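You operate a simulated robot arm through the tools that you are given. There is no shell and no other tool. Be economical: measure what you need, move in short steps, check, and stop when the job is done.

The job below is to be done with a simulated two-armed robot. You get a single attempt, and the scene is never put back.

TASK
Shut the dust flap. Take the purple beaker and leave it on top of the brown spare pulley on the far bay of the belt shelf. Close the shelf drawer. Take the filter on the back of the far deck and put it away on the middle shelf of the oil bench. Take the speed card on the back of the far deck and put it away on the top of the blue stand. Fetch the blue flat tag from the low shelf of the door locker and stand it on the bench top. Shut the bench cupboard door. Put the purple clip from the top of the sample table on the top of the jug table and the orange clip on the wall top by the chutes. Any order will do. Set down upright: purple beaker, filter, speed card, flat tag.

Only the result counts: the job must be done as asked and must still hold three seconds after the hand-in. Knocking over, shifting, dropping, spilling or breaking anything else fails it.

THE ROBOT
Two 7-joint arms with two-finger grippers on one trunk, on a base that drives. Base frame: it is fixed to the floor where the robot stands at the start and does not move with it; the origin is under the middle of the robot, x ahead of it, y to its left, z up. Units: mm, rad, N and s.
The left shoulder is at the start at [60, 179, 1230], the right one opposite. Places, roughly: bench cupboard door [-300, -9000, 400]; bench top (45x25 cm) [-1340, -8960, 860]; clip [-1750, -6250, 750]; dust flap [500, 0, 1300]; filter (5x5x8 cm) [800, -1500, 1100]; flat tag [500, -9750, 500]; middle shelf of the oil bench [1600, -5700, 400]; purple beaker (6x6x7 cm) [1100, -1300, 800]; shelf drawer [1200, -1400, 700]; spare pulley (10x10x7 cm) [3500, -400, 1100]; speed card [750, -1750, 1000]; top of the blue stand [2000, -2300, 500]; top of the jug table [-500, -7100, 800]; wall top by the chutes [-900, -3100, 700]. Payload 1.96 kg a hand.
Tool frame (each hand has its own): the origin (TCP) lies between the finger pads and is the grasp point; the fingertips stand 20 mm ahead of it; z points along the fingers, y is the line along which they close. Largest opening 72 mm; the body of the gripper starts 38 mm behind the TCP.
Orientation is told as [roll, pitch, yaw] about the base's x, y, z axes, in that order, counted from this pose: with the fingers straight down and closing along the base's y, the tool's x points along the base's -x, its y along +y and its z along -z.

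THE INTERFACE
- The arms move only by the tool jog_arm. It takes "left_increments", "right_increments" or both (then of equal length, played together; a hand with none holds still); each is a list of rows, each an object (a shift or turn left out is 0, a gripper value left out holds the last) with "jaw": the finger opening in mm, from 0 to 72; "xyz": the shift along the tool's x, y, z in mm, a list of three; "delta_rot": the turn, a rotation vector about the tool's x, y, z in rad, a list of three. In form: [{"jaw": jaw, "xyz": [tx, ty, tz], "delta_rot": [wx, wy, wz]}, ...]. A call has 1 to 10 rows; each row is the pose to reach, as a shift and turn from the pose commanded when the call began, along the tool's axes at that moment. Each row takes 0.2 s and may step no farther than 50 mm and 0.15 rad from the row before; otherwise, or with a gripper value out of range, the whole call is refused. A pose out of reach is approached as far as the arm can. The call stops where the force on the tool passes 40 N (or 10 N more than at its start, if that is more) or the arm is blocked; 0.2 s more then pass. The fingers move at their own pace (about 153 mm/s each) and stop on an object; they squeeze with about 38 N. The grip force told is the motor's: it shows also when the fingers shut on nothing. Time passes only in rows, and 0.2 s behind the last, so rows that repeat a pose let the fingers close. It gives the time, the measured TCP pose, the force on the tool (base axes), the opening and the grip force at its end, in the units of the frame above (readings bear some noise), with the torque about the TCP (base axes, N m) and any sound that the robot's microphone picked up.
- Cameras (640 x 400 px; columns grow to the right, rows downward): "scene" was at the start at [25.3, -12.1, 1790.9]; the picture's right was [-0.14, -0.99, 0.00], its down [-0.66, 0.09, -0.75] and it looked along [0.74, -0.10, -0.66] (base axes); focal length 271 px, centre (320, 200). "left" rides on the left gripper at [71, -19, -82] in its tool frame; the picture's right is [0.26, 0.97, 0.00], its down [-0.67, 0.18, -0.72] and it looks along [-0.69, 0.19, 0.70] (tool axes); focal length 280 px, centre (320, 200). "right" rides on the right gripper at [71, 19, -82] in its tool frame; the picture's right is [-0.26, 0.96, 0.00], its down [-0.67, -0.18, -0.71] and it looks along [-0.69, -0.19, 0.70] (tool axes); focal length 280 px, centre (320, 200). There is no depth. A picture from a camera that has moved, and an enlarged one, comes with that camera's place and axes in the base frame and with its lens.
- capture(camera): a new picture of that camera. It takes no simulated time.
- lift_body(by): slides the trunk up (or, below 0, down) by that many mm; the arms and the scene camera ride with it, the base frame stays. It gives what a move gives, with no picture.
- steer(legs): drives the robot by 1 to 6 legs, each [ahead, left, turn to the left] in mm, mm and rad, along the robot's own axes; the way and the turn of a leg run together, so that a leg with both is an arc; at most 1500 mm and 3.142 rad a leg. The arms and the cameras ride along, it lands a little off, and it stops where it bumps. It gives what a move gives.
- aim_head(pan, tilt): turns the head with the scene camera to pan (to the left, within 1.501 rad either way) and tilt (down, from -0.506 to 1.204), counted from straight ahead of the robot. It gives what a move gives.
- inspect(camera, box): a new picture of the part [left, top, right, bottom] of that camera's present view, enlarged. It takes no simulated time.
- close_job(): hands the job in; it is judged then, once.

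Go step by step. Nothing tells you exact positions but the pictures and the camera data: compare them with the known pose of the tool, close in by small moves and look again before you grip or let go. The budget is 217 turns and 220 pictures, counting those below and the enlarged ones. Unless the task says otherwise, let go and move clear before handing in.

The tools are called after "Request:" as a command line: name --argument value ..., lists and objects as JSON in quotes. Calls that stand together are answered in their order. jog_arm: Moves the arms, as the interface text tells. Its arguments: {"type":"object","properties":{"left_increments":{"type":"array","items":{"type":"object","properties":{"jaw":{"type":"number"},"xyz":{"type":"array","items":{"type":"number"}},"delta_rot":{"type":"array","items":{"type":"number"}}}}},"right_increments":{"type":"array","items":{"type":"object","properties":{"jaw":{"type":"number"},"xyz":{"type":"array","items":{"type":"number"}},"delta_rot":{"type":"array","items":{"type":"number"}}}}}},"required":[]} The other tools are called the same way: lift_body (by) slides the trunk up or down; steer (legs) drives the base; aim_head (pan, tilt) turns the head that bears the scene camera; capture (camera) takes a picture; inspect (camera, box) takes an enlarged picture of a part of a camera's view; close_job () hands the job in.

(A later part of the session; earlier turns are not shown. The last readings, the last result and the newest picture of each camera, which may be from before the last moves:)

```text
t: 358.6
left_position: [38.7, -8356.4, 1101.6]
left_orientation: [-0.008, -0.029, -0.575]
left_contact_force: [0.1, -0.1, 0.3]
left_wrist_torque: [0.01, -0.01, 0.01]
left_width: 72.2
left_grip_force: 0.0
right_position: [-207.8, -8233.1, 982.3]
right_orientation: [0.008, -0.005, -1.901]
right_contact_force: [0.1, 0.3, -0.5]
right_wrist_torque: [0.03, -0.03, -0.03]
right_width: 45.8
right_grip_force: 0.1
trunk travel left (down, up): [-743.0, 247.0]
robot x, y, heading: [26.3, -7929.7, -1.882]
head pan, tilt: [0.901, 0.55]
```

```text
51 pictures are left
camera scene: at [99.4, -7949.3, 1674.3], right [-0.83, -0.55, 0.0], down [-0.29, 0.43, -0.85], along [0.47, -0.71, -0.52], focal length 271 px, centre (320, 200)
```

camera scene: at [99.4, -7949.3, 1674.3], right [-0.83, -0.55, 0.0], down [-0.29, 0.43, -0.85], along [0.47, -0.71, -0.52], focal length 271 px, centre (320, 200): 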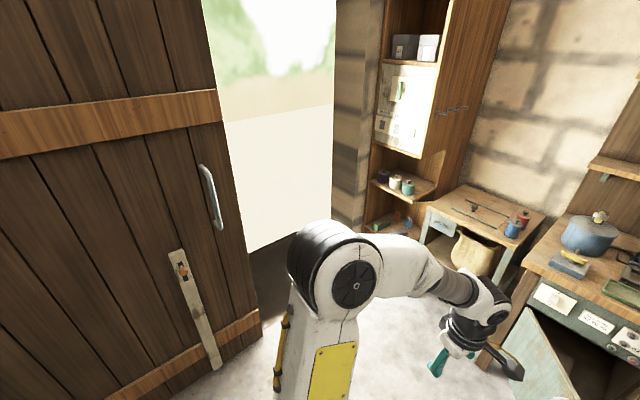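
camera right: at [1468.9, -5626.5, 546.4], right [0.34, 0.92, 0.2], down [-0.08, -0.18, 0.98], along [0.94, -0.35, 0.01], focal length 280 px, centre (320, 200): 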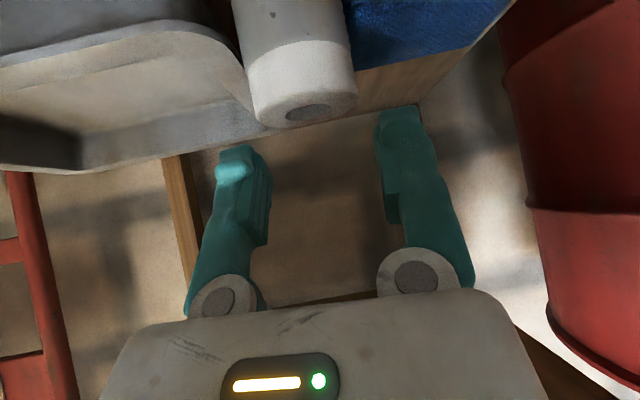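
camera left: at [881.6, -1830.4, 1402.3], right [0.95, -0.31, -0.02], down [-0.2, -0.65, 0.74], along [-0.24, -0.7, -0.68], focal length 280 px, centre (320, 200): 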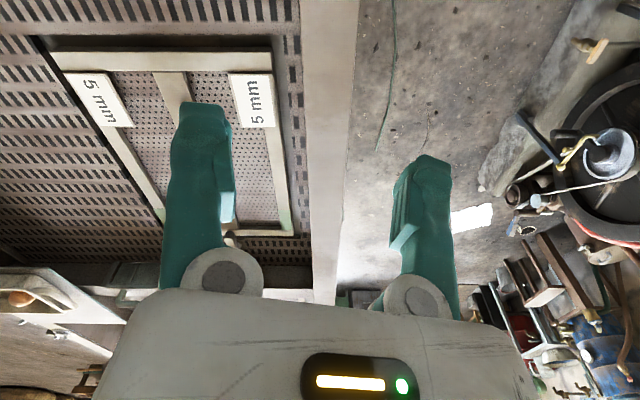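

Cupboard door: hinge ≈ (-239,-9104), free edge ≈ (-390,-8731), about 50° open, z 300–640. I lower the trunk, close and tilt the right hand forward, and approach.

Request:
lift_body --by -300

Request:
jog_arm --right_increments '[{"jaw": 0, "xyz": [0, 0, 30], "delta_rot": [0, -0.14, 0]}, {"xyz": [0, 0, 60], "delta_rot": [0, -0.28, 0]}, {"xyz": [0, 0, 90], "delta_rot": [0, -0.42, 0]}, {"xyz": [0, 0, 120], "delta_rot": [0, -0.56, 0]}, {"xyz": [0, 0, 150], "delta_rot": [0, -0.7, 0]}, {"xyz": [0, 0, 180], "delta_rot": [0, -0.84, 0]}, {"xyz": [0, 0, 190], "delta_rot": [0, -0.9, 0]}]'

Request:
steer --legs '[[430, 80, 0]]'

Request:
aim_head --pan -0.2 --tilt 0.8

Request:
capture --camera "scene"

Request:
capture --camera "right"

```text
t: 361.6
left_position: [40.3, -8355.9, 801.6]
left_orientation: [-0.005, -0.032, -0.574]
left_contact_force: [0.4, -0.5, 0.3]
left_wrist_torque: [0.01, -0.01, 0.01]
left_width: 72.2
left_grip_force: 0.0
right_position: [-207.6, -8232.0, 682.6]
right_orientation: [0.01, -0.005, -1.902]
right_contact_force: [-0.4, -0.3, 0.1]
right_wrist_torque: [0.0, -0.03, -0.01]
right_width: 46.3
right_grip_force: 0.1
trunk travel left (down, up): [-443.0, 547.0]
robot x, y, heading: [32.3, -7926.7, -1.888]
head pan, tilt: [0.901, 0.55]
```

```text
t: 363.2
left_position: [40.0, -8355.9, 801.6]
left_orientation: [-0.007, -0.03, -0.575]
left_contact_force: [-0.5, 0.2, -0.4]
left_wrist_torque: [0.0, -0.01, 0.01]
left_width: 72.3
left_grip_force: 0.0
right_position: [-205.6, -8234.5, 492.2]
right_orientation: [0.014, -0.905, -1.914]
right_contact_force: [-0.5, 0.5, -0.3]
right_wrist_torque: [0.04, 0.01, -0.04]
right_width: 0.0
right_grip_force: 30.0
trunk travel left (down, up): [-443.0, 547.0]
robot x, y, heading: [29.8, -7928.7, -1.881]
head pan, tilt: [0.901, 0.55]
```

```text
t: 365.9
left_position: [-14.3, -8792.6, 803.0]
left_orientation: [-0.007, -0.03, -0.571]
left_contact_force: [-0.9, 0.2, 0.3]
left_wrist_torque: [0.01, -0.02, 0.0]
left_width: 71.9
left_grip_force: 0.0
right_position: [-260.3, -8670.4, 492.0]
right_orientation: [0.014, -0.906, -1.91]
right_contact_force: [-0.3, -0.6, -0.1]
right_wrist_torque: [-0.01, -0.01, 0.0]
right_width: 0.0
right_grip_force: 29.8
trunk travel left (down, up): [-443.0, 547.0]
robot x, y, heading: [-28.6, -8369.1, -1.887]
head pan, tilt: [0.901, 0.55]
```

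```text
t: 367.2
left_position: [-14.5, -8792.8, 801.7]
left_orientation: [-0.007, -0.031, -0.57]
left_contact_force: [-0.1, -0.4, 1.0]
left_wrist_torque: [0.01, 0.0, 0.03]
left_width: 72.0
left_grip_force: 0.1
right_position: [-261.3, -8670.3, 493.7]
right_orientation: [0.013, -0.906, -1.908]
right_contact_force: [0.1, 0.2, 0.5]
right_wrist_torque: [0.0, -0.01, 0.01]
right_width: 0.0
right_grip_force: 29.4
trunk travel left (down, up): [-443.0, 547.0]
robot x, y, heading: [-26.2, -8368.0, -1.881]
head pan, tilt: [-0.201, 0.799]
```

```text
50 pictures are left
camera scene: at [-45.9, -8380.2, 1352.9], right [-0.87, 0.49, 0.0], down [0.35, 0.63, -0.7], along [-0.34, -0.61, -0.72], focal length 271 px, centre (320, 200)
```

scene: 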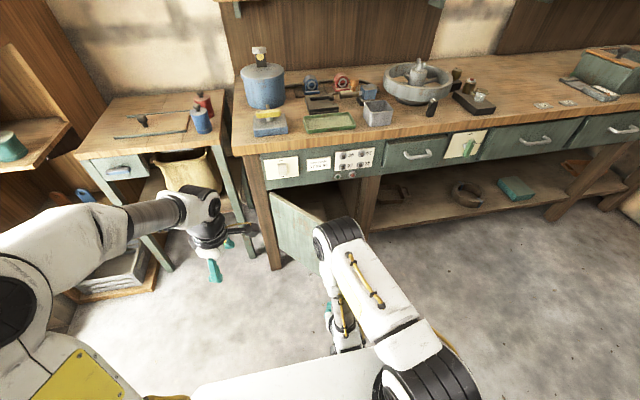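

```text
49 pictures are left
camera right: at [-206.8, -8574.7, 486.5], right [0.86, -0.46, 0.21], down [-0.13, 0.2, 0.97], along [-0.49, -0.86, 0.11], focal length 280 px, centre (320, 200)
```

right: 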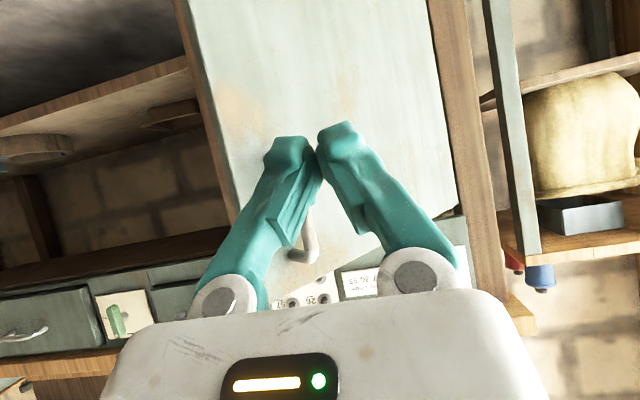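

The hand faces the middle of the door. I'll sweep right and forward so the tips push near the free edge along the closing arc.

Request:
jog_arm --right_increments '[{"xyz": [-24.7, -18, 31.5]}, {"xyz": [-49.4, -38, 63]}, {"xyz": [-71, -58, 90.5]}, {"xyz": [-86.4, -80, 110]}, {"xyz": [-101.8, -100, 130]}, {"xyz": [-122, -120, 156]}, {"xyz": [-142, -138, 181]}, {"xyz": [-161.7, -152, 206]}, {"xyz": [-179, -160, 228]}]'

Request:
capture --camera "right"

```text
t: 368.5
left_position: [-16.1, -8792.9, 800.0]
left_orientation: [-0.006, -0.028, -0.574]
left_contact_force: [-0.4, -0.1, -0.5]
left_wrist_torque: [0.04, 0.02, 0.0]
left_width: 72.3
left_grip_force: 0.1
right_position: [-421.9, -8793.5, 487.5]
right_orientation: [0.003, -0.892, -1.913]
right_contact_force: [0.4, 0.1, -0.6]
right_wrist_torque: [-0.03, 0.04, -0.01]
right_width: 0.1
right_grip_force: 29.6
trunk travel left (down, up): [-443.0, 547.0]
robot x, y, heading: [-28.2, -8365.0, -1.88]
head pan, tilt: [-0.201, 0.799]
stopped in row 6 (right hand): the force on the tool passed its limit at 45 N (the readings are from after the stop); the commanded pose is now the measured one
```

```text
48 pictures are left
camera right: at [-367.0, -8698.1, 482.5], right [0.85, -0.48, 0.21], down [-0.13, 0.19, 0.97], along [-0.5, -0.86, 0.1], focal length 280 px, centre (320, 200)
```

right: 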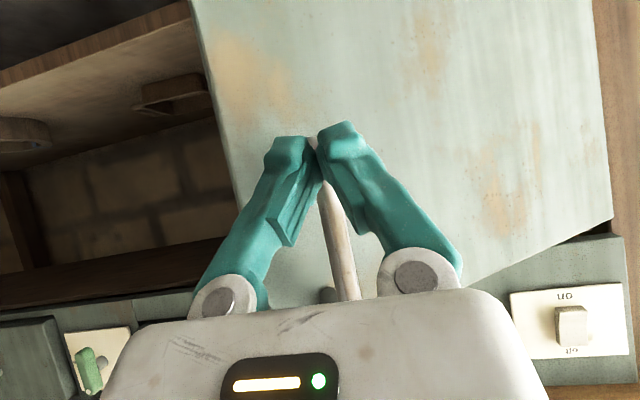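

The tips met the door handle; the door has swung to ~39°. I continue the push along the arc with the base, holding the hand there.

Request:
steer --legs '[[48, -33, 0], [56, -24, 0]]'

Request:
jog_arm --right_increments '[{"xyz": [-16, -7, 20]}, {"xyz": [-36, -13, 46]}, {"xyz": [-55, -16, 70]}, {"xyz": [-75, -18, 95]}, {"xyz": [-85, -18, 108]}]'

Request:
capture --camera "right"

```text
t: 370.1
left_position: [-102.6, -8871.4, 802.1]
left_orientation: [-0.005, -0.032, -0.575]
left_contact_force: [-0.7, 0.0, -0.5]
left_wrist_torque: [0.02, 0.02, 0.01]
left_width: 72.2
left_grip_force: 0.0
right_position: [-508.4, -8873.8, 488.4]
right_orientation: [0.003, -0.896, -1.917]
right_contact_force: [-0.9, 0.0, -0.1]
right_wrist_torque: [-0.01, -0.03, 0.0]
right_width: 0.0
right_grip_force: 29.2
trunk travel left (down, up): [-443.0, 547.0]
robot x, y, heading: [-109.3, -8447.3, -1.885]
head pan, tilt: [-0.201, 0.799]
```

```text
t: 371.1
left_position: [-101.1, -8870.3, 802.7]
left_orientation: [-0.009, -0.029, -0.578]
left_contact_force: [-0.2, 0.2, -0.8]
left_wrist_torque: [0.05, 0.0, -0.03]
left_width: 72.0
left_grip_force: 0.1
right_position: [-563.0, -8969.5, 481.3]
right_orientation: [0.004, -0.873, -1.92]
right_contact_force: [13.6, 31.8, 24.0]
right_wrist_torque: [-0.6, 0.33, -0.07]
right_width: 0.0
right_grip_force: 29.8
trunk travel left (down, up): [-443.0, 547.0]
robot x, y, heading: [-108.8, -8447.8, -1.889]
head pan, tilt: [-0.201, 0.799]
stopped in row 5 (right hand): the force on the tool passed its limit at 73 N (the readings are from after the stop); the commanded pose is now the measured one
```

```text
47 pictures are left
camera right: at [-508.0, -8873.7, 479.0], right [0.85, -0.49, 0.2], down [-0.13, 0.17, 0.98], along [-0.51, -0.86, 0.08], focal length 280 px, centre (320, 200)
```

right: 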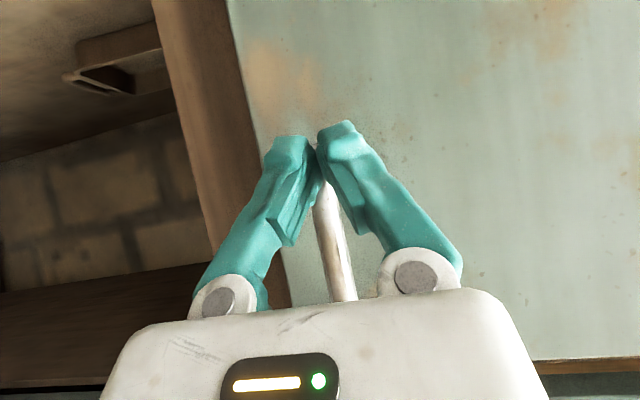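

The door hit its frame (73 N). I back off and check.

Request:
jog_arm --right_increments '[{"xyz": [30, 0, -37]}, {"xyz": [60, 0, -75]}, {"xyz": [90, 0, -112]}, {"xyz": [118, 0, -148]}]'

Request:
inspect --camera "scene" --box '[180, 80, 460, 280]'

```text
t: 372.1
left_position: [-101.7, -8871.1, 801.3]
left_orientation: [-0.007, -0.032, -0.578]
left_contact_force: [-0.1, -0.8, -0.5]
left_wrist_torque: [0.05, -0.01, 0.01]
left_width: 72.0
left_grip_force: 0.1
right_position: [-500.1, -8791.7, 485.2]
right_orientation: [0.003, -0.878, -1.92]
right_contact_force: [0.2, -0.1, -0.2]
right_wrist_torque: [0.03, -0.03, -0.02]
right_width: 0.0
right_grip_force: 29.6
trunk travel left (down, up): [-443.0, 547.0]
robot x, y, heading: [-111.1, -8444.3, -1.89]
head pan, tilt: [-0.201, 0.799]
```

```text
2.00 times, centred on (320, 180) of scene
camera zoom: at [-131.7, -8459.0, 1352.9], right [-0.87, 0.49, 0.0], down [0.35, 0.62, -0.7], along [-0.34, -0.61, -0.72], focal length 542 px, centre (320, 240)
```

zoom: 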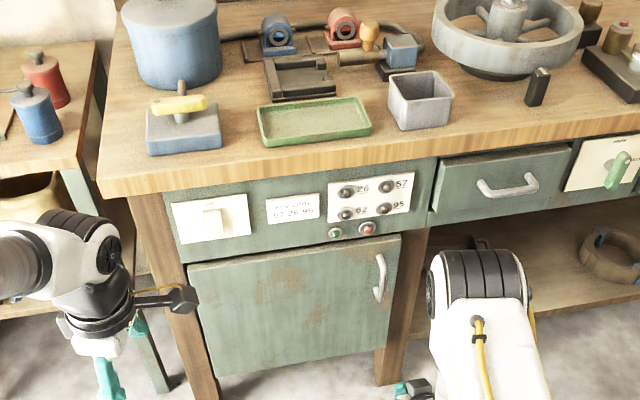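

The cupboard door is closed. Next the flat tag in the low shelf of the door locker; I back up a bit, strafe left and look.

Request:
steer --legs '[[-100, 0, 0], [0, 450, 0], [0, 0, 0.35]]'

Request:
aim_head --pan 0.15 --tilt 0.7

Request:
capture --camera "scene"

```text
t: 376.6
left_position: [498.1, -8887.1, 802.5]
left_orientation: [-0.007, -0.03, -0.231]
left_contact_force: [-0.5, 0.7, 0.0]
left_wrist_torque: [-0.01, -0.02, -0.02]
left_width: 72.2
left_grip_force: 0.1
right_position: [96.7, -8947.0, 484.6]
right_orientation: [0.004, -0.874, -1.571]
right_contact_force: [-0.2, -0.1, -0.4]
right_wrist_torque: [-0.01, -0.03, 0.01]
right_width: 0.2
right_grip_force: 29.4
trunk travel left (down, up): [-443.0, 547.0]
robot x, y, heading: [344.1, -8487.1, -1.541]
head pan, tilt: [-0.201, 0.799]
```

```text
t: 377.4
left_position: [498.1, -8886.0, 801.1]
left_orientation: [-0.008, -0.029, -0.232]
left_contact_force: [0.1, -0.5, 0.0]
left_wrist_torque: [0.02, 0.04, 0.02]
left_width: 72.1
left_grip_force: 0.1
right_position: [96.5, -8947.1, 483.5]
right_orientation: [0.003, -0.873, -1.574]
right_contact_force: [0.4, -0.8, 0.3]
right_wrist_torque: [0.0, -0.01, -0.01]
right_width: 0.1
right_grip_force: 30.1
trunk travel left (down, up): [-443.0, 547.0]
robot x, y, heading: [346.1, -8489.1, -1.535]
head pan, tilt: [0.15, 0.7]
```

```text
45 pictures are left
camera scene: at [359.8, -8513.0, 1361.1], right [-0.98, -0.18, 0.0], down [-0.12, 0.63, -0.76], along [0.14, -0.75, -0.64], focal length 271 px, centre (320, 200)
```

scene: 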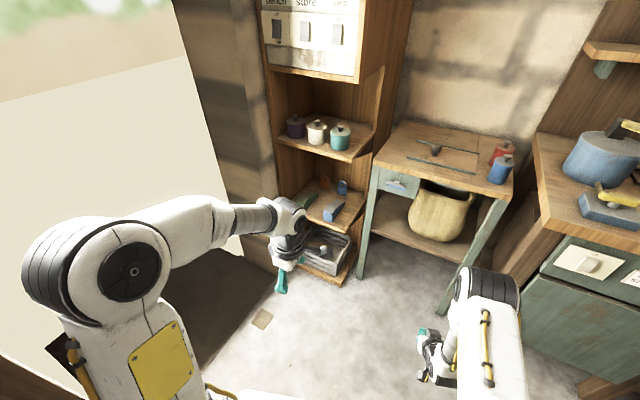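

The locker is in view; zooming on the low shelf.

Request:
inspect --camera "scene" --box '[265, 150, 375, 250]'

Request:
capture --camera "left"

```text
4.00 times, centred on (320, 200) of scene
camera zoom: at [359.8, -8513.0, 1361.1], right [-0.98, -0.18, 0.0], down [-0.12, 0.63, -0.76], along [0.14, -0.75, -0.64], focal length 1084 px, centre (320, 200)
```

zoom: 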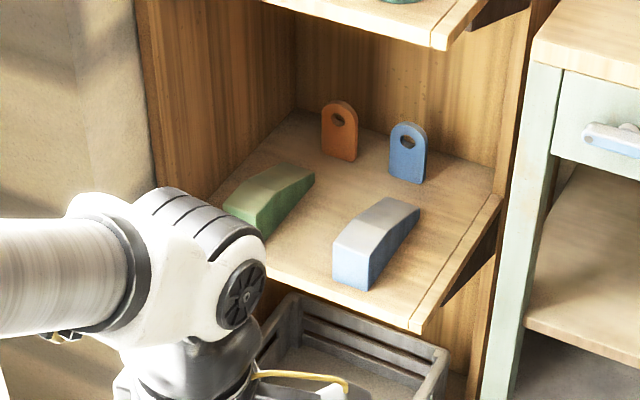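

```text
43 pictures are left
camera left: at [422.8, -8887.2, 881.5], right [-0.03, 1.0, -0.01], down [0.68, 0.03, 0.73], along [0.73, 0.01, -0.68], focal length 280 px, centre (320, 200)
```

left: 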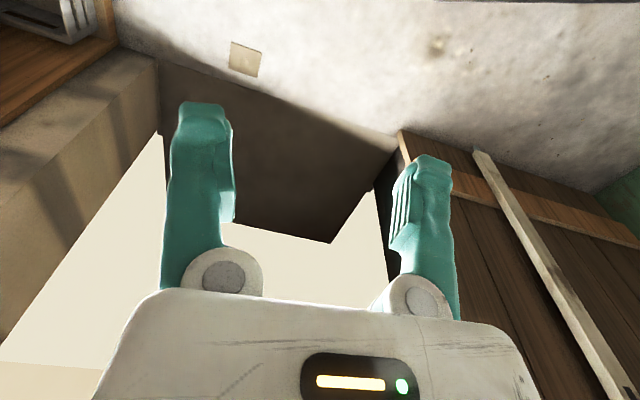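

Blue tag: a thin upright plate ~47 mm wide, ~90 mm tall, at roughly (448,-9600), shelf z≈480. I move closer, adjust height and tilt, and view with the right camera.

Request:
steer --legs '[[0, 110, 0.06], [270, 0, 0]]'

Request:
lift_body --by -100

Request:
jog_arm --right_increments '[{"jaw": 72, "xyz": [-28, 15, -25], "delta_rot": [0, -0.08, 0]}, {"xyz": [-56, 30, -50], "delta_rot": [0, -0.16, 0]}, {"xyz": [-84, 40, -75], "delta_rot": [0, -0.22, 0]}, {"xyz": [-105, 50, -95], "delta_rot": [0, -0.22, 0]}]'

Request:
capture --camera "right"

Request:
capture --camera "scene"

```text
t: 380.2
left_position: [656.9, -9140.1, 801.0]
left_orientation: [-0.006, -0.029, -0.17]
left_contact_force: [-0.2, -0.2, -0.3]
left_wrist_torque: [0.01, 0.01, 0.02]
left_width: 72.2
left_grip_force: 0.0
right_position: [260.9, -9227.6, 483.2]
right_orientation: [0.004, -0.875, -1.512]
right_contact_force: [0.1, 0.6, -0.8]
right_wrist_torque: [-0.01, -0.02, 0.01]
right_width: 0.1
right_grip_force: 29.6
trunk travel left (down, up): [-443.0, 547.0]
robot x, y, heading: [478.5, -8752.4, -1.479]
head pan, tilt: [0.15, 0.7]
```

```text
t: 381.5
left_position: [655.8, -9140.7, 701.6]
left_orientation: [-0.007, -0.029, -0.169]
left_contact_force: [0.0, -0.6, 0.0]
left_wrist_torque: [-0.01, 0.01, -0.01]
left_width: 72.0
left_grip_force: 0.0
right_position: [260.8, -9227.1, 385.9]
right_orientation: [0.004, -0.873, -1.512]
right_contact_force: [0.0, 0.1, -0.4]
right_wrist_torque: [-0.03, 0.0, 0.01]
right_width: 0.0
right_grip_force: 29.4
trunk travel left (down, up): [-343.0, 647.0]
robot x, y, heading: [479.4, -8753.6, -1.477]
head pan, tilt: [0.15, 0.7]
```

```text
t: 382.5
left_position: [657.3, -9141.2, 701.5]
left_orientation: [-0.007, -0.03, -0.17]
left_contact_force: [-1.0, -0.6, -0.3]
left_wrist_torque: [0.01, -0.01, 0.02]
left_width: 72.0
left_grip_force: 0.0
right_position: [310.0, -9219.0, 528.8]
right_orientation: [0.005, -1.096, -1.514]
right_contact_force: [0.9, -0.1, -0.3]
right_wrist_torque: [-0.01, 0.0, 0.02]
right_width: 71.9
right_grip_force: 0.0
trunk travel left (down, up): [-343.0, 647.0]
robot x, y, heading: [481.9, -8757.1, -1.48]
head pan, tilt: [0.15, 0.7]
```

```text
42 pictures are left
camera right: at [323.0, -9112.5, 501.6], right [0.97, -0.06, 0.24], down [-0.21, 0.32, 0.93], along [-0.13, -0.95, 0.29], focal length 280 px, centre (320, 200)
```

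right: 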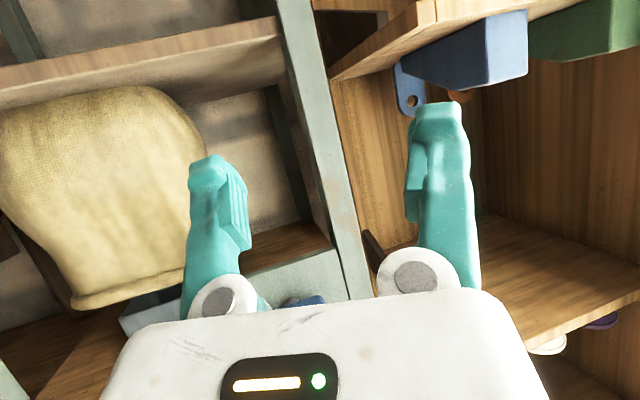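

```text
41 pictures are left
camera scene: at [496.1, -8777.2, 1261.1], right [-0.97, -0.24, 0.0], down [-0.15, 0.63, -0.77], along [0.18, -0.74, -0.64], focal length 271 px, centre (320, 200)
```

scene: 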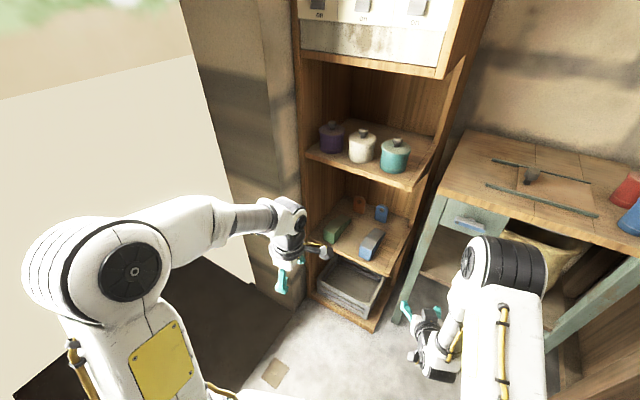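

Tag hole at (448,-9629,523); it stands on the shelf at z≈457. I drive 200 mm closer and line up the hand (pitch -0.95).

Request:
steer --legs '[[195, 0, 0]]'

Request:
jog_arm --right_increments '[{"xyz": [0, 35, 0], "delta_rot": [0, 0.07, 0]}, {"xyz": [0, 70, 0], "delta_rot": [0, 0.146, 0]}, {"xyz": [-5, 100, -5], "delta_rot": [0, 0.146, 0]}]'

Request:
capture --camera "right"

```text
t: 384.1
left_position: [675.3, -9336.0, 700.8]
left_orientation: [-0.005, -0.031, -0.17]
left_contact_force: [0.5, 0.7, -0.9]
left_wrist_torque: [0.03, -0.01, 0.01]
left_width: 71.9
left_grip_force: 0.0
right_position: [327.2, -9412.5, 527.5]
right_orientation: [0.007, -1.092, -1.513]
right_contact_force: [0.9, 13.0, -8.9]
right_wrist_torque: [0.17, -0.32, -0.52]
right_width: 71.7
right_grip_force: 0.1
trunk travel left (down, up): [-343.0, 647.0]
robot x, y, heading: [498.7, -8946.4, -1.474]
head pan, tilt: [0.15, 0.7]
```

```text
t: 384.9
left_position: [675.5, -9335.4, 701.4]
left_orientation: [-0.007, -0.031, -0.169]
left_contact_force: [0.2, 0.0, -0.8]
left_wrist_torque: [0.01, -0.02, 0.01]
left_width: 72.0
left_grip_force: 0.1
right_position: [427.1, -9405.9, 533.7]
right_orientation: [0.005, -0.944, -1.512]
right_contact_force: [0.3, -0.3, 0.6]
right_wrist_torque: [0.0, 0.0, 0.03]
right_width: 72.0
right_grip_force: 0.0
trunk travel left (down, up): [-343.0, 647.0]
robot x, y, heading: [499.2, -8950.6, -1.478]
head pan, tilt: [0.15, 0.7]
```

```text
40 pictures are left
camera right: at [441.1, -9296.0, 523.9], right [0.97, -0.09, 0.22], down [-0.2, 0.17, 0.97], along [-0.13, -0.98, 0.15], focal length 280 px, centre (320, 200)
```

right: 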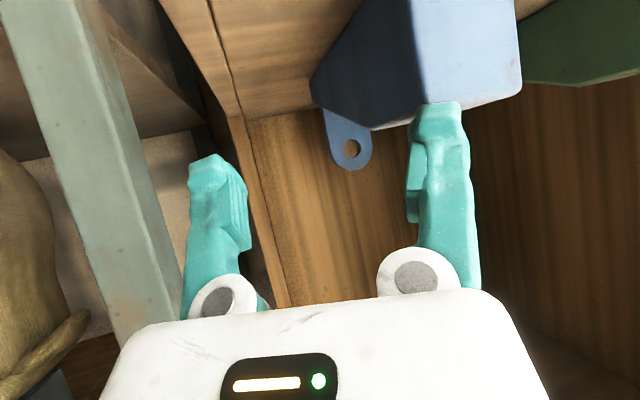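

The wedge's near end is tall; I raise the hand over it while advancing.

Request:
jog_arm --right_increments '[{"xyz": [-19.4, 3, -14]}, {"xyz": [-45.8, 6, 22.5]}, {"xyz": [-72, 6, 59]}, {"xyz": [-98.6, 6, 95]}, {"xyz": [-117, 6, 122]}]'

Request:
capture --camera "right"

```text
t: 386.1
left_position: [673.9, -9324.9, 705.8]
left_orientation: [-0.02, -0.034, -0.168]
left_contact_force: [-0.1, 0.5, -1.0]
left_wrist_torque: [0.0, -0.04, -0.03]
left_width: 72.2
left_grip_force: 0.2
right_position: [446.3, -9560.6, 559.7]
right_orientation: [0.006, -0.947, -1.51]
right_contact_force: [0.4, -1.1, -0.1]
right_wrist_torque: [-0.03, 0.02, 0.04]
right_width: 72.1
right_grip_force: 0.0
trunk travel left (down, up): [-343.0, 647.0]
robot x, y, heading: [498.5, -8950.5, -1.484]
head pan, tilt: [0.15, 0.7]
```

```text
39 pictures are left
camera right: at [459.2, -9452.4, 548.2], right [0.97, -0.09, 0.22], down [-0.2, 0.17, 0.96], along [-0.13, -0.98, 0.15], focal length 280 px, centre (320, 200)
```

right: 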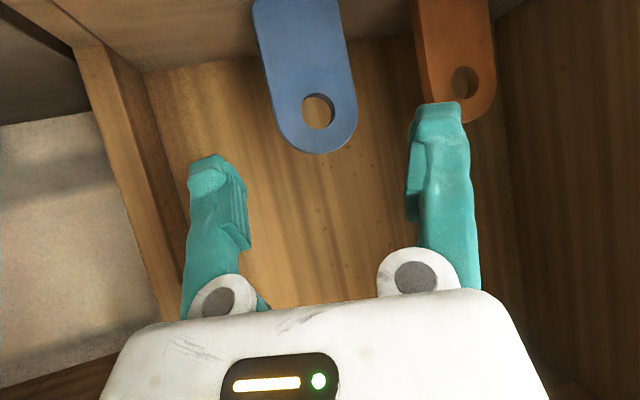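

The tag is framed between the fingers. I advance along the tool axis and close.

Request:
jog_arm --right_increments '[{"xyz": [3, -1, 30]}, {"xyz": [6, -1, 58]}]'

Request:
capture --camera "right"

```text
t: 386.6
left_position: [670.5, -9317.1, 709.9]
left_orientation: [-0.028, -0.029, -0.178]
left_contact_force: [0.1, -1.0, -0.9]
left_wrist_torque: [0.0, 0.02, -0.01]
left_width: 71.9
left_grip_force: 0.2
right_position: [449.7, -9588.7, 549.3]
right_orientation: [0.017, -0.978, -1.521]
right_contact_force: [-3.7, 4.8, 55.7]
right_wrist_torque: [7.51, -0.5, 0.41]
right_width: 71.8
right_grip_force: 0.1
trunk travel left (down, up): [-343.0, 647.0]
robot x, y, heading: [493.9, -8939.8, -1.486]
head pan, tilt: [0.15, 0.7]
stopped in row 2 (right hand): the force on the tool passed its limit at 67 N (the readings are from after the stop); the commanded pose is now the measured one
```

```text
38 pictures are left
camera right: at [462.6, -9480.5, 535.3], right [0.97, -0.08, 0.23], down [-0.21, 0.2, 0.96], along [-0.13, -0.98, 0.18], focal length 280 px, centre (320, 200)
```

right: 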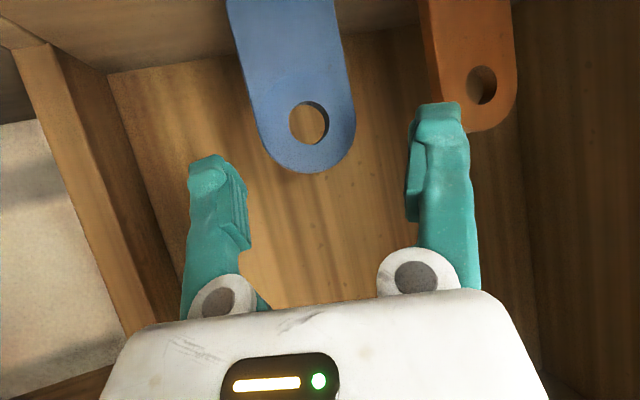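

The camera housing touched the wedge. I lift, then yaw the hand 0.25 rad so that the housing clears to the right side.

Request:
jog_arm --right_increments '[{"xyz": [-11, 0, -27]}, {"xyz": [-14, 0, -30], "delta_rot": [-0.1, 0, -0.073]}, {"xyz": [-14, 0, -30], "delta_rot": [-0.203, 0.03, -0.147]}]'

Request:
capture --camera "right"

Request:
inspect --camera "scene" --box '[290, 120, 470, 300]'

```text
t: 386.9
left_position: [671.5, -9317.3, 706.8]
left_orientation: [-0.023, -0.03, -0.176]
left_contact_force: [-0.3, 0.1, -0.4]
left_wrist_torque: [0.01, 0.01, -0.04]
left_width: 71.9
left_grip_force: 0.0
right_position: [449.8, -9586.1, 550.0]
right_orientation: [0.022, -0.981, -1.526]
right_contact_force: [-7.0, 3.7, 65.7]
right_wrist_torque: [8.71, -0.49, 0.96]
right_width: 72.0
right_grip_force: 0.1
trunk travel left (down, up): [-343.0, 647.0]
robot x, y, heading: [496.0, -8937.3, -1.486]
head pan, tilt: [0.15, 0.7]
stopped in row 1 (right hand): the force on the tool passed its limit at 98 N (the readings are from after the stop); the commanded pose is now the measured one
```

```text
37 pictures are left
camera right: at [463.2, -9479.5, 535.0], right [0.97, -0.08, 0.23], down [-0.21, 0.21, 0.96], along [-0.13, -0.97, 0.18], focal length 280 px, centre (320, 200)
```

right: 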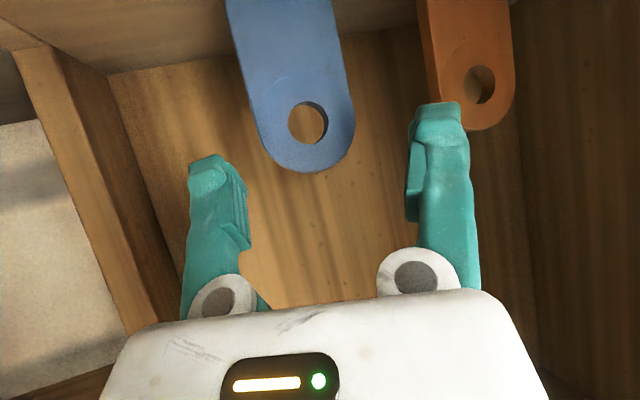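

```text
2.22 times, centred on (380, 210) of scene
camera zoom: at [513.1, -8944.5, 1261.5], right [-0.97, -0.23, 0.01], down [-0.15, 0.61, -0.77], along [0.18, -0.75, -0.63], focal length 602 px, centre (187, 178)
```

zoom: 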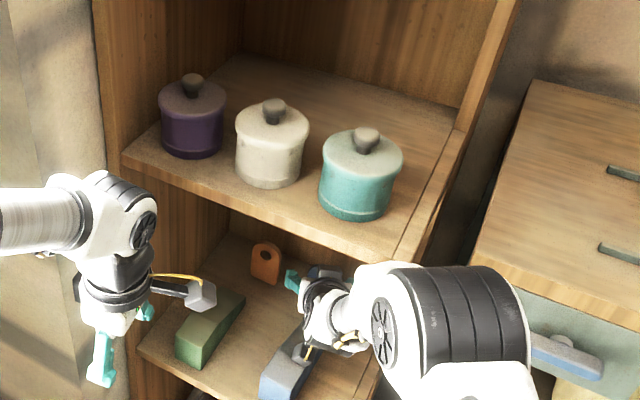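

The camera housing rests on the wedge's slope; backing worsens it. I go straight up.

Request:
jog_arm --right_increments '[{"xyz": [-12.5, 0, -8.4]}, {"xyz": [-25, 0, -16.7]}]'

```text
t: 387.2
left_position: [669.7, -9318.4, 705.2]
left_orientation: [-0.018, -0.031, -0.175]
left_contact_force: [0.0, -0.4, 0.1]
left_wrist_torque: [-0.02, 0.01, -0.02]
left_width: 71.9
left_grip_force: 0.1
right_position: [449.3, -9587.5, 548.8]
right_orientation: [0.026, -0.979, -1.53]
right_contact_force: [-5.4, -9.1, 69.1]
right_wrist_torque: [8.69, -0.59, 0.69]
right_width: 72.0
right_grip_force: 0.1
trunk travel left (down, up): [-343.0, 647.0]
robot x, y, heading: [493.1, -8934.6, -1.482]
head pan, tilt: [0.15, 0.7]
stopped in row 1 (right hand): the force on the tool passed its limit at 85 N (the readings are from after the stop); the commanded pose is now the measured one
```

I'll use the trunk lift to take the hand straight up instead.

Request:
lift_body --by 20

Request:
inspect --camera "scene" --box '[290, 160, 450, 300]'

```text
t: 387.6
left_position: [667.8, -9318.7, 706.9]
left_orientation: [-0.015, -0.031, -0.177]
left_contact_force: [-0.8, 0.8, 0.7]
left_wrist_torque: [-0.01, 0.03, 0.0]
left_width: 72.0
left_grip_force: 0.0
right_position: [449.4, -9586.6, 548.5]
right_orientation: [0.029, -0.979, -1.535]
right_contact_force: [-6.0, -0.8, 74.5]
right_wrist_torque: [9.62, -0.64, 0.77]
right_width: 72.0
right_grip_force: 0.0
trunk travel left (down, up): [-344.0, 646.0]
robot x, y, heading: [492.3, -8936.6, -1.484]
head pan, tilt: [0.15, 0.7]
stopped: the force on the tool passed its limit at 91 N (the readings are from after the stop); the commanded pose is now the measured one
```

```text
2.86 times, centred on (370, 230) of scene
camera zoom: at [511.0, -8948.9, 1262.7], right [-0.97, -0.23, 0.0], down [-0.15, 0.62, -0.77], along [0.18, -0.75, -0.64], focal length 775 px, centre (177, 114)
```

zoom: 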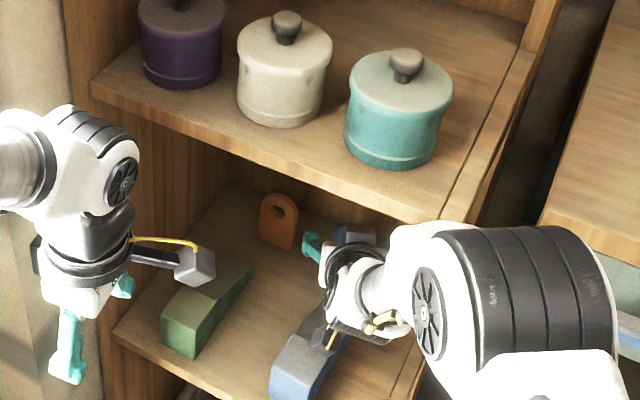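

The hand seems jammed between wedge and the shelf above; I reverse exactly along the entry axis.

Request:
jog_arm --right_increments '[{"xyz": [3, 0, -10]}, {"xyz": [5, 0, -20]}, {"xyz": [5, 0, -32]}]'

```text
t: 387.9
left_position: [669.8, -9319.8, 705.7]
left_orientation: [-0.012, -0.031, -0.18]
left_contact_force: [0.8, 0.2, 0.6]
left_wrist_torque: [0.0, 0.02, -0.01]
left_width: 71.9
left_grip_force: 0.1
right_position: [450.6, -9585.5, 549.7]
right_orientation: [0.035, -0.987, -1.539]
right_contact_force: [-5.0, -3.7, 64.7]
right_wrist_torque: [8.22, -0.6, 0.57]
right_width: 71.9
right_grip_force: 0.0
trunk travel left (down, up): [-344.0, 646.0]
robot x, y, heading: [495.0, -8934.2, -1.489]
head pan, tilt: [0.15, 0.7]
stopped in row 1 (right hand): the force on the tool passed its limit at 95 N (the readings are from after the stop); the commanded pose is now the measured one
```

I'll try sliding sideways off the wedge in small steps (fingertips are still short of the tag).

Request:
jog_arm --right_increments '[{"xyz": [0, -4, 0]}, {"xyz": [0, -8, 0]}, {"xyz": [0, -12, 0]}, {"xyz": [0, -16, 0]}, {"xyz": [0, -20, 0]}]'

Request:
capture --camera "right"

```text
t: 388.4
left_position: [670.7, -9316.7, 704.4]
left_orientation: [-0.011, -0.032, -0.178]
left_contact_force: [0.6, -0.7, 0.2]
left_wrist_torque: [0.0, -0.01, -0.03]
left_width: 71.9
left_grip_force: 0.1
right_position: [451.2, -9585.7, 550.1]
right_orientation: [0.037, -0.989, -1.534]
right_contact_force: [-1.4, -6.4, 60.2]
right_wrist_torque: [7.62, -0.62, 0.17]
right_width: 72.1
right_grip_force: 0.0
trunk travel left (down, up): [-344.0, 646.0]
robot x, y, heading: [497.1, -8932.4, -1.488]
head pan, tilt: [0.15, 0.7]
stopped in row 2 (right hand): the force on the tool passed its limit at 77 N (the readings are from after the stop); the commanded pose is now the measured one
```

```text
34 pictures are left
camera right: at [464.1, -9477.0, 535.4], right [0.97, -0.08, 0.24], down [-0.22, 0.21, 0.95], along [-0.13, -0.97, 0.19], focal length 280 px, centre (320, 200)
```

right: 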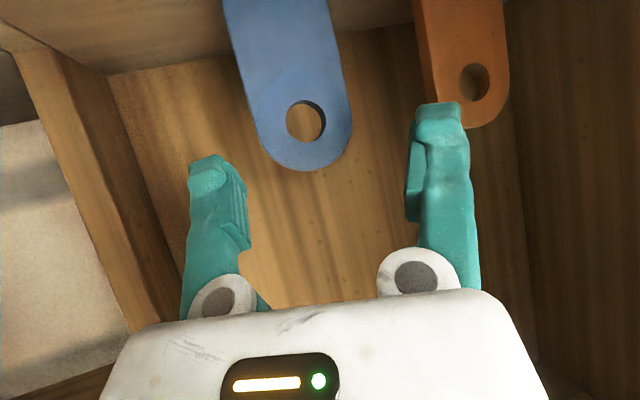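

The base was pushed back and keeps pressing; I'll relieve it with a small backward drive, then lift.

Request:
steer --legs '[[-12, 0, 0]]'

Request:
jog_arm --right_increments '[{"xyz": [-3, 0, -2]}, {"xyz": [-6, 0, -4]}, {"xyz": [-10, 0, -7]}, {"xyz": [-15, 0, -10]}, {"xyz": [-20, 0, -13]}]'

```text
t: 389.1
left_position: [667.4, -9307.0, 705.0]
left_orientation: [-0.01, -0.032, -0.176]
left_contact_force: [0.2, 0.0, 0.8]
left_wrist_torque: [-0.01, -0.03, -0.02]
left_width: 72.0
left_grip_force: 0.0
right_position: [446.3, -9576.2, 549.8]
right_orientation: [0.035, -0.985, -1.534]
right_contact_force: [-8.5, -6.1, 51.0]
right_wrist_torque: [6.27, -0.24, 1.03]
right_width: 71.9
right_grip_force: 0.1
trunk travel left (down, up): [-344.0, 646.0]
robot x, y, heading: [494.3, -8922.6, -1.483]
head pan, tilt: [0.15, 0.7]
```

```text
t: 390.3
left_position: [668.8, -9310.5, 702.0]
left_orientation: [-0.007, -0.029, -0.175]
left_contact_force: [0.1, -0.7, 0.3]
left_wrist_torque: [0.05, 0.01, -0.01]
left_width: 72.1
left_grip_force: 0.0
right_position: [446.0, -9579.3, 569.8]
right_orientation: [0.032, -0.983, -1.536]
right_contact_force: [0.2, 0.2, -0.1]
right_wrist_torque: [0.01, 0.0, 0.0]
right_width: 72.1
right_grip_force: 0.1
trunk travel left (down, up): [-344.0, 646.0]
robot x, y, heading: [493.6, -8923.5, -1.49]
head pan, tilt: [0.15, 0.7]
```

Free again. I rotate the hand's yaw by 0.35 rad, shift it right, and look.

Request:
jog_arm --right_increments '[{"xyz": [0, -6, -2], "delta_rot": [-0.097, 0.027, -0.065]}, {"xyz": [5, -12, -2], "delta_rot": [-0.194, 0.053, -0.13]}, {"xyz": [10, -18, -2], "delta_rot": [-0.291, 0.08, -0.194]}]'

Request:
capture --camera "right"

Request:
inspect --camera "scene" --box '[290, 160, 450, 300]'

```text
t: 391.1
left_position: [660.2, -9315.1, 707.3]
left_orientation: [-0.002, -0.036, -0.181]
left_contact_force: [-5.6, -1.6, 0.3]
left_wrist_torque: [0.15, -0.42, 0.04]
left_width: 72.0
left_grip_force: 0.0
right_position: [417.5, -9578.2, 565.3]
right_orientation: [0.06, -0.91, -1.212]
right_contact_force: [11.6, 5.5, -3.0]
right_wrist_torque: [-0.35, 0.43, -0.7]
right_width: 71.9
right_grip_force: 0.0
trunk travel left (down, up): [-344.0, 646.0]
robot x, y, heading: [490.2, -8917.6, -1.486]
head pan, tilt: [0.15, 0.7]
```

```text
33 pictures are left
camera right: at [393.8, -9470.0, 559.1], right [0.94, 0.23, 0.24], down [-0.26, 0.05, 0.96], along [0.21, -0.97, 0.11], focal length 280 px, centre (320, 200)
```

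right: 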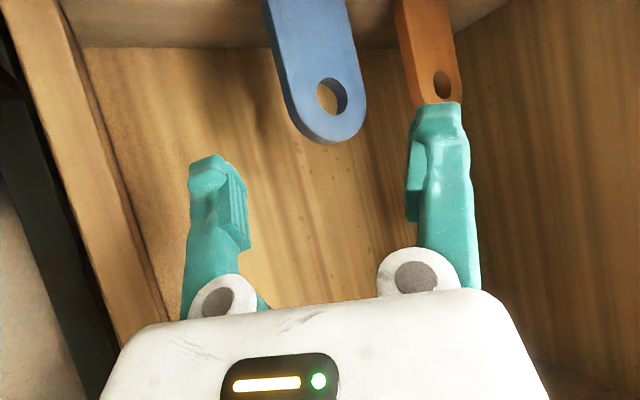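

```text
2.86 times, centred on (370, 230) of scene
camera zoom: at [499.2, -8953.2, 1266.4], right [-0.97, -0.23, -0.01], down [-0.14, 0.63, -0.76], along [0.18, -0.74, -0.65], focal length 775 px, centre (177, 114)
```

zoom: 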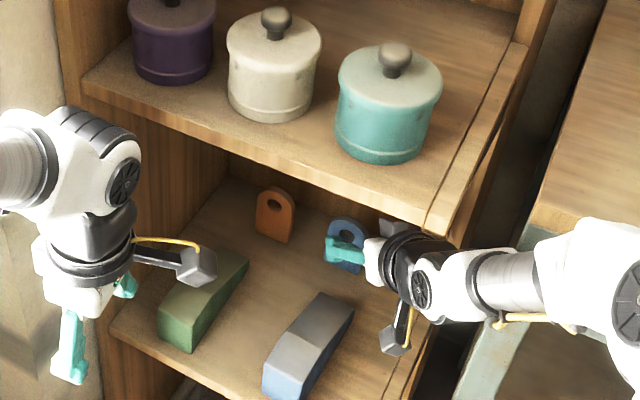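

The view is good: the tag is ahead-left and the wedges are still in place. I approach along forward-left-down to the tag.

Request:
jog_arm --right_increments '[{"xyz": [3, 12, 15]}, {"xyz": [7, 14, 30]}, {"xyz": [11, 14, 44]}, {"xyz": [14, 14, 55]}]'

Request:
capture --camera "right"

```text
t: 392.1
left_position: [669.2, -9312.5, 703.2]
left_orientation: [-0.008, -0.031, -0.176]
left_contact_force: [-1.0, 0.6, -0.4]
left_wrist_torque: [-0.01, 0.02, -0.04]
left_width: 71.8
left_grip_force: 0.0
right_position: [456.4, -9599.5, 518.6]
right_orientation: [0.049, -0.909, -1.198]
right_contact_force: [0.1, 0.6, -0.3]
right_wrist_torque: [0.01, -0.03, 0.03]
right_width: 72.2
right_grip_force: 0.0
trunk travel left (down, up): [-344.0, 646.0]
robot x, y, heading: [492.0, -8921.9, -1.485]
head pan, tilt: [0.15, 0.7]
```

```text
31 pictures are left
camera right: at [431.6, -9492.4, 512.2], right [0.94, 0.24, 0.24], down [-0.26, 0.05, 0.97], along [0.22, -0.97, 0.11], focal length 280 px, centre (320, 200)
```

right: 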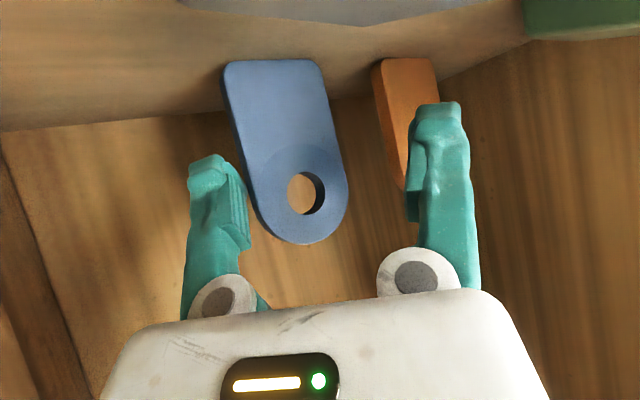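

I shift 13 mm right, 10 mm further in, then close.

Request:
jog_arm --right_increments '[{"xyz": [0, -13, 0]}, {"xyz": [-6, -13, 9]}, {"xyz": [-6, -13, 9], "jaw": 50}, {"xyz": [-6, -13, 9], "jaw": 20}, {"xyz": [-6, -13, 9], "jaw": 0}]'

Request:
capture --camera "right"

```text
t: 393.3
left_position: [669.8, -9311.3, 701.2]
left_orientation: [-0.008, -0.03, -0.175]
left_contact_force: [-0.8, -0.9, -1.0]
left_wrist_torque: [0.03, 0.01, 0.01]
left_width: 71.9
left_grip_force: 0.1
right_position: [448.6, -9613.1, 517.3]
right_orientation: [0.051, -0.911, -1.198]
right_contact_force: [0.3, -0.5, -0.1]
right_wrist_torque: [-0.03, -0.02, 0.0]
right_width: 9.0
right_grip_force: 36.7
trunk travel left (down, up): [-344.0, 646.0]
robot x, y, heading: [494.8, -8922.9, -1.485]
head pan, tilt: [0.15, 0.7]
```

```text
30 pictures are left
camera right: at [423.9, -9506.7, 511.4], right [0.94, 0.24, 0.24], down [-0.26, 0.05, 0.97], along [0.22, -0.97, 0.11], focal length 280 px, centre (320, 200)
```

right: 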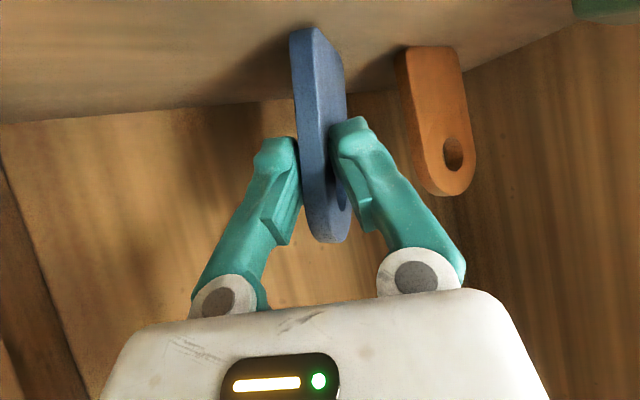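

The tag turned and is now held firmly across its 9 mm thickness, upright. I lift it over the wedge and back out.

Request:
jog_arm --right_increments '[{"xyz": [-13, 0, -10]}, {"xyz": [-27, 4, -20]}, {"xyz": [-40, 8, -31]}]'

Request:
steer --legs '[[-420, 0, 0]]'

Request:
capture --camera "scene"

```text
t: 394.1
left_position: [669.1, -9310.1, 703.8]
left_orientation: [-0.008, -0.029, -0.176]
left_contact_force: [0.5, 0.4, 0.1]
left_wrist_torque: [-0.02, -0.05, 0.02]
left_width: 72.0
left_grip_force: 0.1
right_position: [454.4, -9611.5, 569.1]
right_orientation: [0.05, -0.91, -1.197]
right_contact_force: [-0.2, -0.1, -0.6]
right_wrist_torque: [-0.02, 0.01, 0.01]
right_width: 9.1
right_grip_force: 36.7
trunk travel left (down, up): [-344.0, 646.0]
robot x, y, heading: [491.4, -8926.4, -1.485]
head pan, tilt: [0.15, 0.7]
```

```text
t: 396.7
left_position: [633.4, -8886.8, 702.6]
left_orientation: [-0.007, -0.03, -0.174]
left_contact_force: [-0.6, 0.9, 0.3]
left_wrist_torque: [-0.01, 0.01, -0.01]
left_width: 72.0
left_grip_force: 0.0
right_position: [418.0, -9188.7, 568.4]
right_orientation: [0.05, -0.911, -1.196]
right_contact_force: [-0.2, -0.6, -0.3]
right_wrist_torque: [0.03, -0.01, 0.04]
right_width: 8.7
right_grip_force: 36.5
trunk travel left (down, up): [-344.0, 646.0]
robot x, y, heading: [455.8, -8500.7, -1.486]
head pan, tilt: [0.15, 0.7]
```

```text
29 pictures are left
camera scene: at [473.6, -8524.1, 1262.5], right [-0.97, -0.24, 0.0], down [-0.15, 0.63, -0.77], along [0.18, -0.74, -0.64], focal length 271 px, centre (320, 200)
```

scene: 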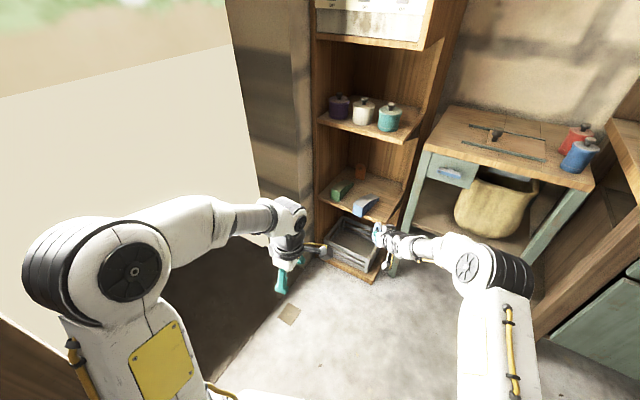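

Now to the bench top: raise the trunk, square up with the bench and strafe right to the free spot near (-1340,-8960).

Request:
lift_body --by 395

Request:
steer --legs '[[0, 0, -0.401], [0, -1467, 0]]'

Request:
aim_head --pan -0.1 --tilt 0.75

Request:
capture --camera "scene"

```text
t: 400.5
left_position: [633.0, -8888.5, 1097.8]
left_orientation: [-0.006, -0.03, -0.174]
left_contact_force: [0.2, 0.6, 0.5]
left_wrist_torque: [0.0, -0.04, -0.02]
left_width: 72.2
left_grip_force: 0.1
right_position: [419.4, -9188.1, 963.2]
right_orientation: [0.05, -0.907, -1.195]
right_contact_force: [0.5, 0.0, -0.7]
right_wrist_torque: [0.05, 0.0, 0.0]
right_width: 8.8
right_grip_force: 36.4
trunk travel left (down, up): [-739.0, 251.0]
robot x, y, heading: [458.6, -8505.5, -1.482]
head pan, tilt: [0.15, 0.7]
```

```text
t: 408.9
left_position: [-911.4, -8492.0, 1098.1]
left_orientation: [-0.007, -0.03, -0.566]
left_contact_force: [0.8, 1.5, 0.4]
left_wrist_torque: [-0.02, 0.04, -0.02]
left_width: 71.8
left_grip_force: 0.0
right_position: [-1223.9, -8689.2, 963.9]
right_orientation: [0.05, -0.91, -1.586]
right_contact_force: [0.1, 0.5, -1.3]
right_wrist_torque: [0.0, 0.03, -0.02]
right_width: 8.7
right_grip_force: 36.6
trunk travel left (down, up): [-739.0, 251.0]
robot x, y, heading: [-926.7, -8066.9, -1.872]
head pan, tilt: [0.15, 0.7]
```

```text
t: 409.7
left_position: [-911.9, -8491.7, 1097.7]
left_orientation: [-0.006, -0.03, -0.564]
left_contact_force: [0.4, -0.9, 0.0]
left_wrist_torque: [-0.01, -0.03, 0.05]
left_width: 71.8
left_grip_force: 0.1
right_position: [-1224.7, -8687.8, 964.1]
right_orientation: [0.051, -0.908, -1.585]
right_contact_force: [0.5, 0.6, -0.1]
right_wrist_torque: [0.01, 0.01, 0.03]
right_width: 8.6
right_grip_force: 36.2
trunk travel left (down, up): [-739.0, 251.0]
robot x, y, heading: [-924.6, -8069.8, -1.872]
head pan, tilt: [-0.099, 0.75]
```

```text
28 pictures are left
camera scene: at [-939.7, -8086.5, 1653.2], right [-0.92, 0.39, 0.0], down [0.27, 0.63, -0.73], along [-0.29, -0.67, -0.68], focal length 271 px, centre (320, 200)
```

scene: 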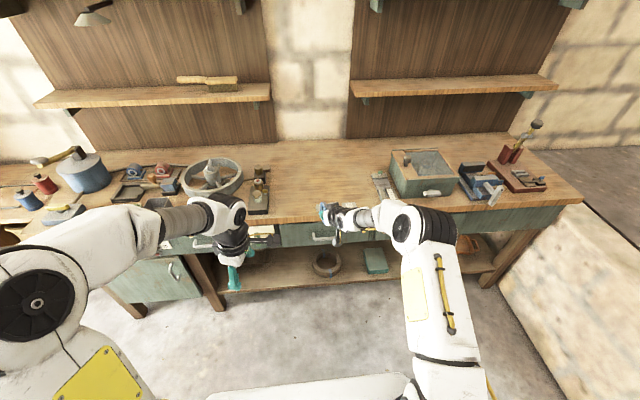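

The free stretch of bench top is directly ahead. I drive 290 mm forward, 29 right.

Request:
steer --legs '[[290, -29, 0]]'

Request:
jog_arm --right_increments '[{"xyz": [10, 0, 7.5]}, {"xyz": [20, 0, 15]}, {"xyz": [26, 0, 20]}]'

Request:
capture --camera "right"

```text
t: 411.7
left_position: [-1027.4, -8760.6, 1098.4]
left_orientation: [-0.008, -0.031, -0.565]
left_contact_force: [0.4, 0.1, 0.1]
left_wrist_torque: [-0.02, -0.01, -0.04]
left_width: 72.0
left_grip_force: 0.0
right_position: [-1340.3, -8957.1, 964.4]
right_orientation: [0.051, -0.91, -1.589]
right_contact_force: [0.0, -0.5, 0.1]
right_wrist_torque: [0.0, 0.0, -0.01]
right_width: 8.7
right_grip_force: 36.5
trunk travel left (down, up): [-739.0, 251.0]
robot x, y, heading: [-1040.8, -8336.8, -1.869]
head pan, tilt: [-0.099, 0.75]
```

```text
t: 412.5
left_position: [-1027.2, -8760.9, 1097.9]
left_orientation: [-0.008, -0.03, -0.566]
left_contact_force: [-0.7, 0.5, 0.6]
left_wrist_torque: [0.0, 0.0, 0.0]
left_width: 72.0
left_grip_force: 0.1
right_position: [-1338.8, -8955.5, 931.1]
right_orientation: [0.051, -0.911, -1.588]
right_contact_force: [0.2, 0.7, -0.4]
right_wrist_torque: [0.01, 0.02, 0.02]
right_width: 8.8
right_grip_force: 36.6
trunk travel left (down, up): [-739.0, 251.0]
robot x, y, heading: [-1042.7, -8332.5, -1.875]
head pan, tilt: [-0.099, 0.75]
```

```text
27 pictures are left
camera right: at [-1321.0, -8847.4, 924.3], right [0.96, -0.14, 0.24], down [-0.22, 0.15, 0.97], along [-0.17, -0.98, 0.11], focal length 280 px, centre (320, 200)
```

right: 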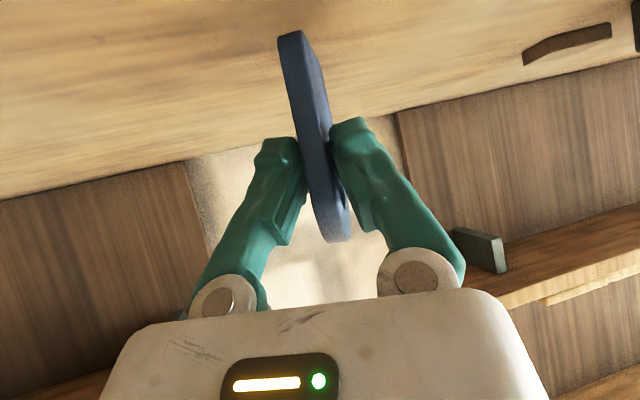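

The tag hangs vertical. I lower to contact in small steps.

Request:
jog_arm --right_increments '[{"xyz": [4, 0, 3]}, {"xyz": [7, 0, 5.5]}, {"xyz": [10, 0, 8]}, {"xyz": [12, 0, 9.5]}, {"xyz": [14, 0, 11]}, {"xyz": [16, 0, 12.5]}, {"xyz": [18, 0, 14]}, {"xyz": [20, 0, 15.5]}]'

```text
t: 414.3
left_position: [-1025.3, -8756.5, 1099.6]
left_orientation: [-0.011, -0.032, -0.564]
left_contact_force: [0.5, -0.2, -0.1]
left_wrist_torque: [-0.03, -0.03, 0.02]
left_width: 72.0
left_grip_force: 0.1
right_position: [-1336.5, -8954.8, 912.6]
right_orientation: [0.046, -0.92, -1.586]
right_contact_force: [-1.3, -3.7, 35.4]
right_wrist_torque: [-0.43, 0.06, 0.07]
right_width: 8.5
right_grip_force: 36.2
trunk travel left (down, up): [-739.0, 251.0]
robot x, y, heading: [-1035.4, -8335.6, -1.875]
head pan, tilt: [-0.099, 0.75]
```

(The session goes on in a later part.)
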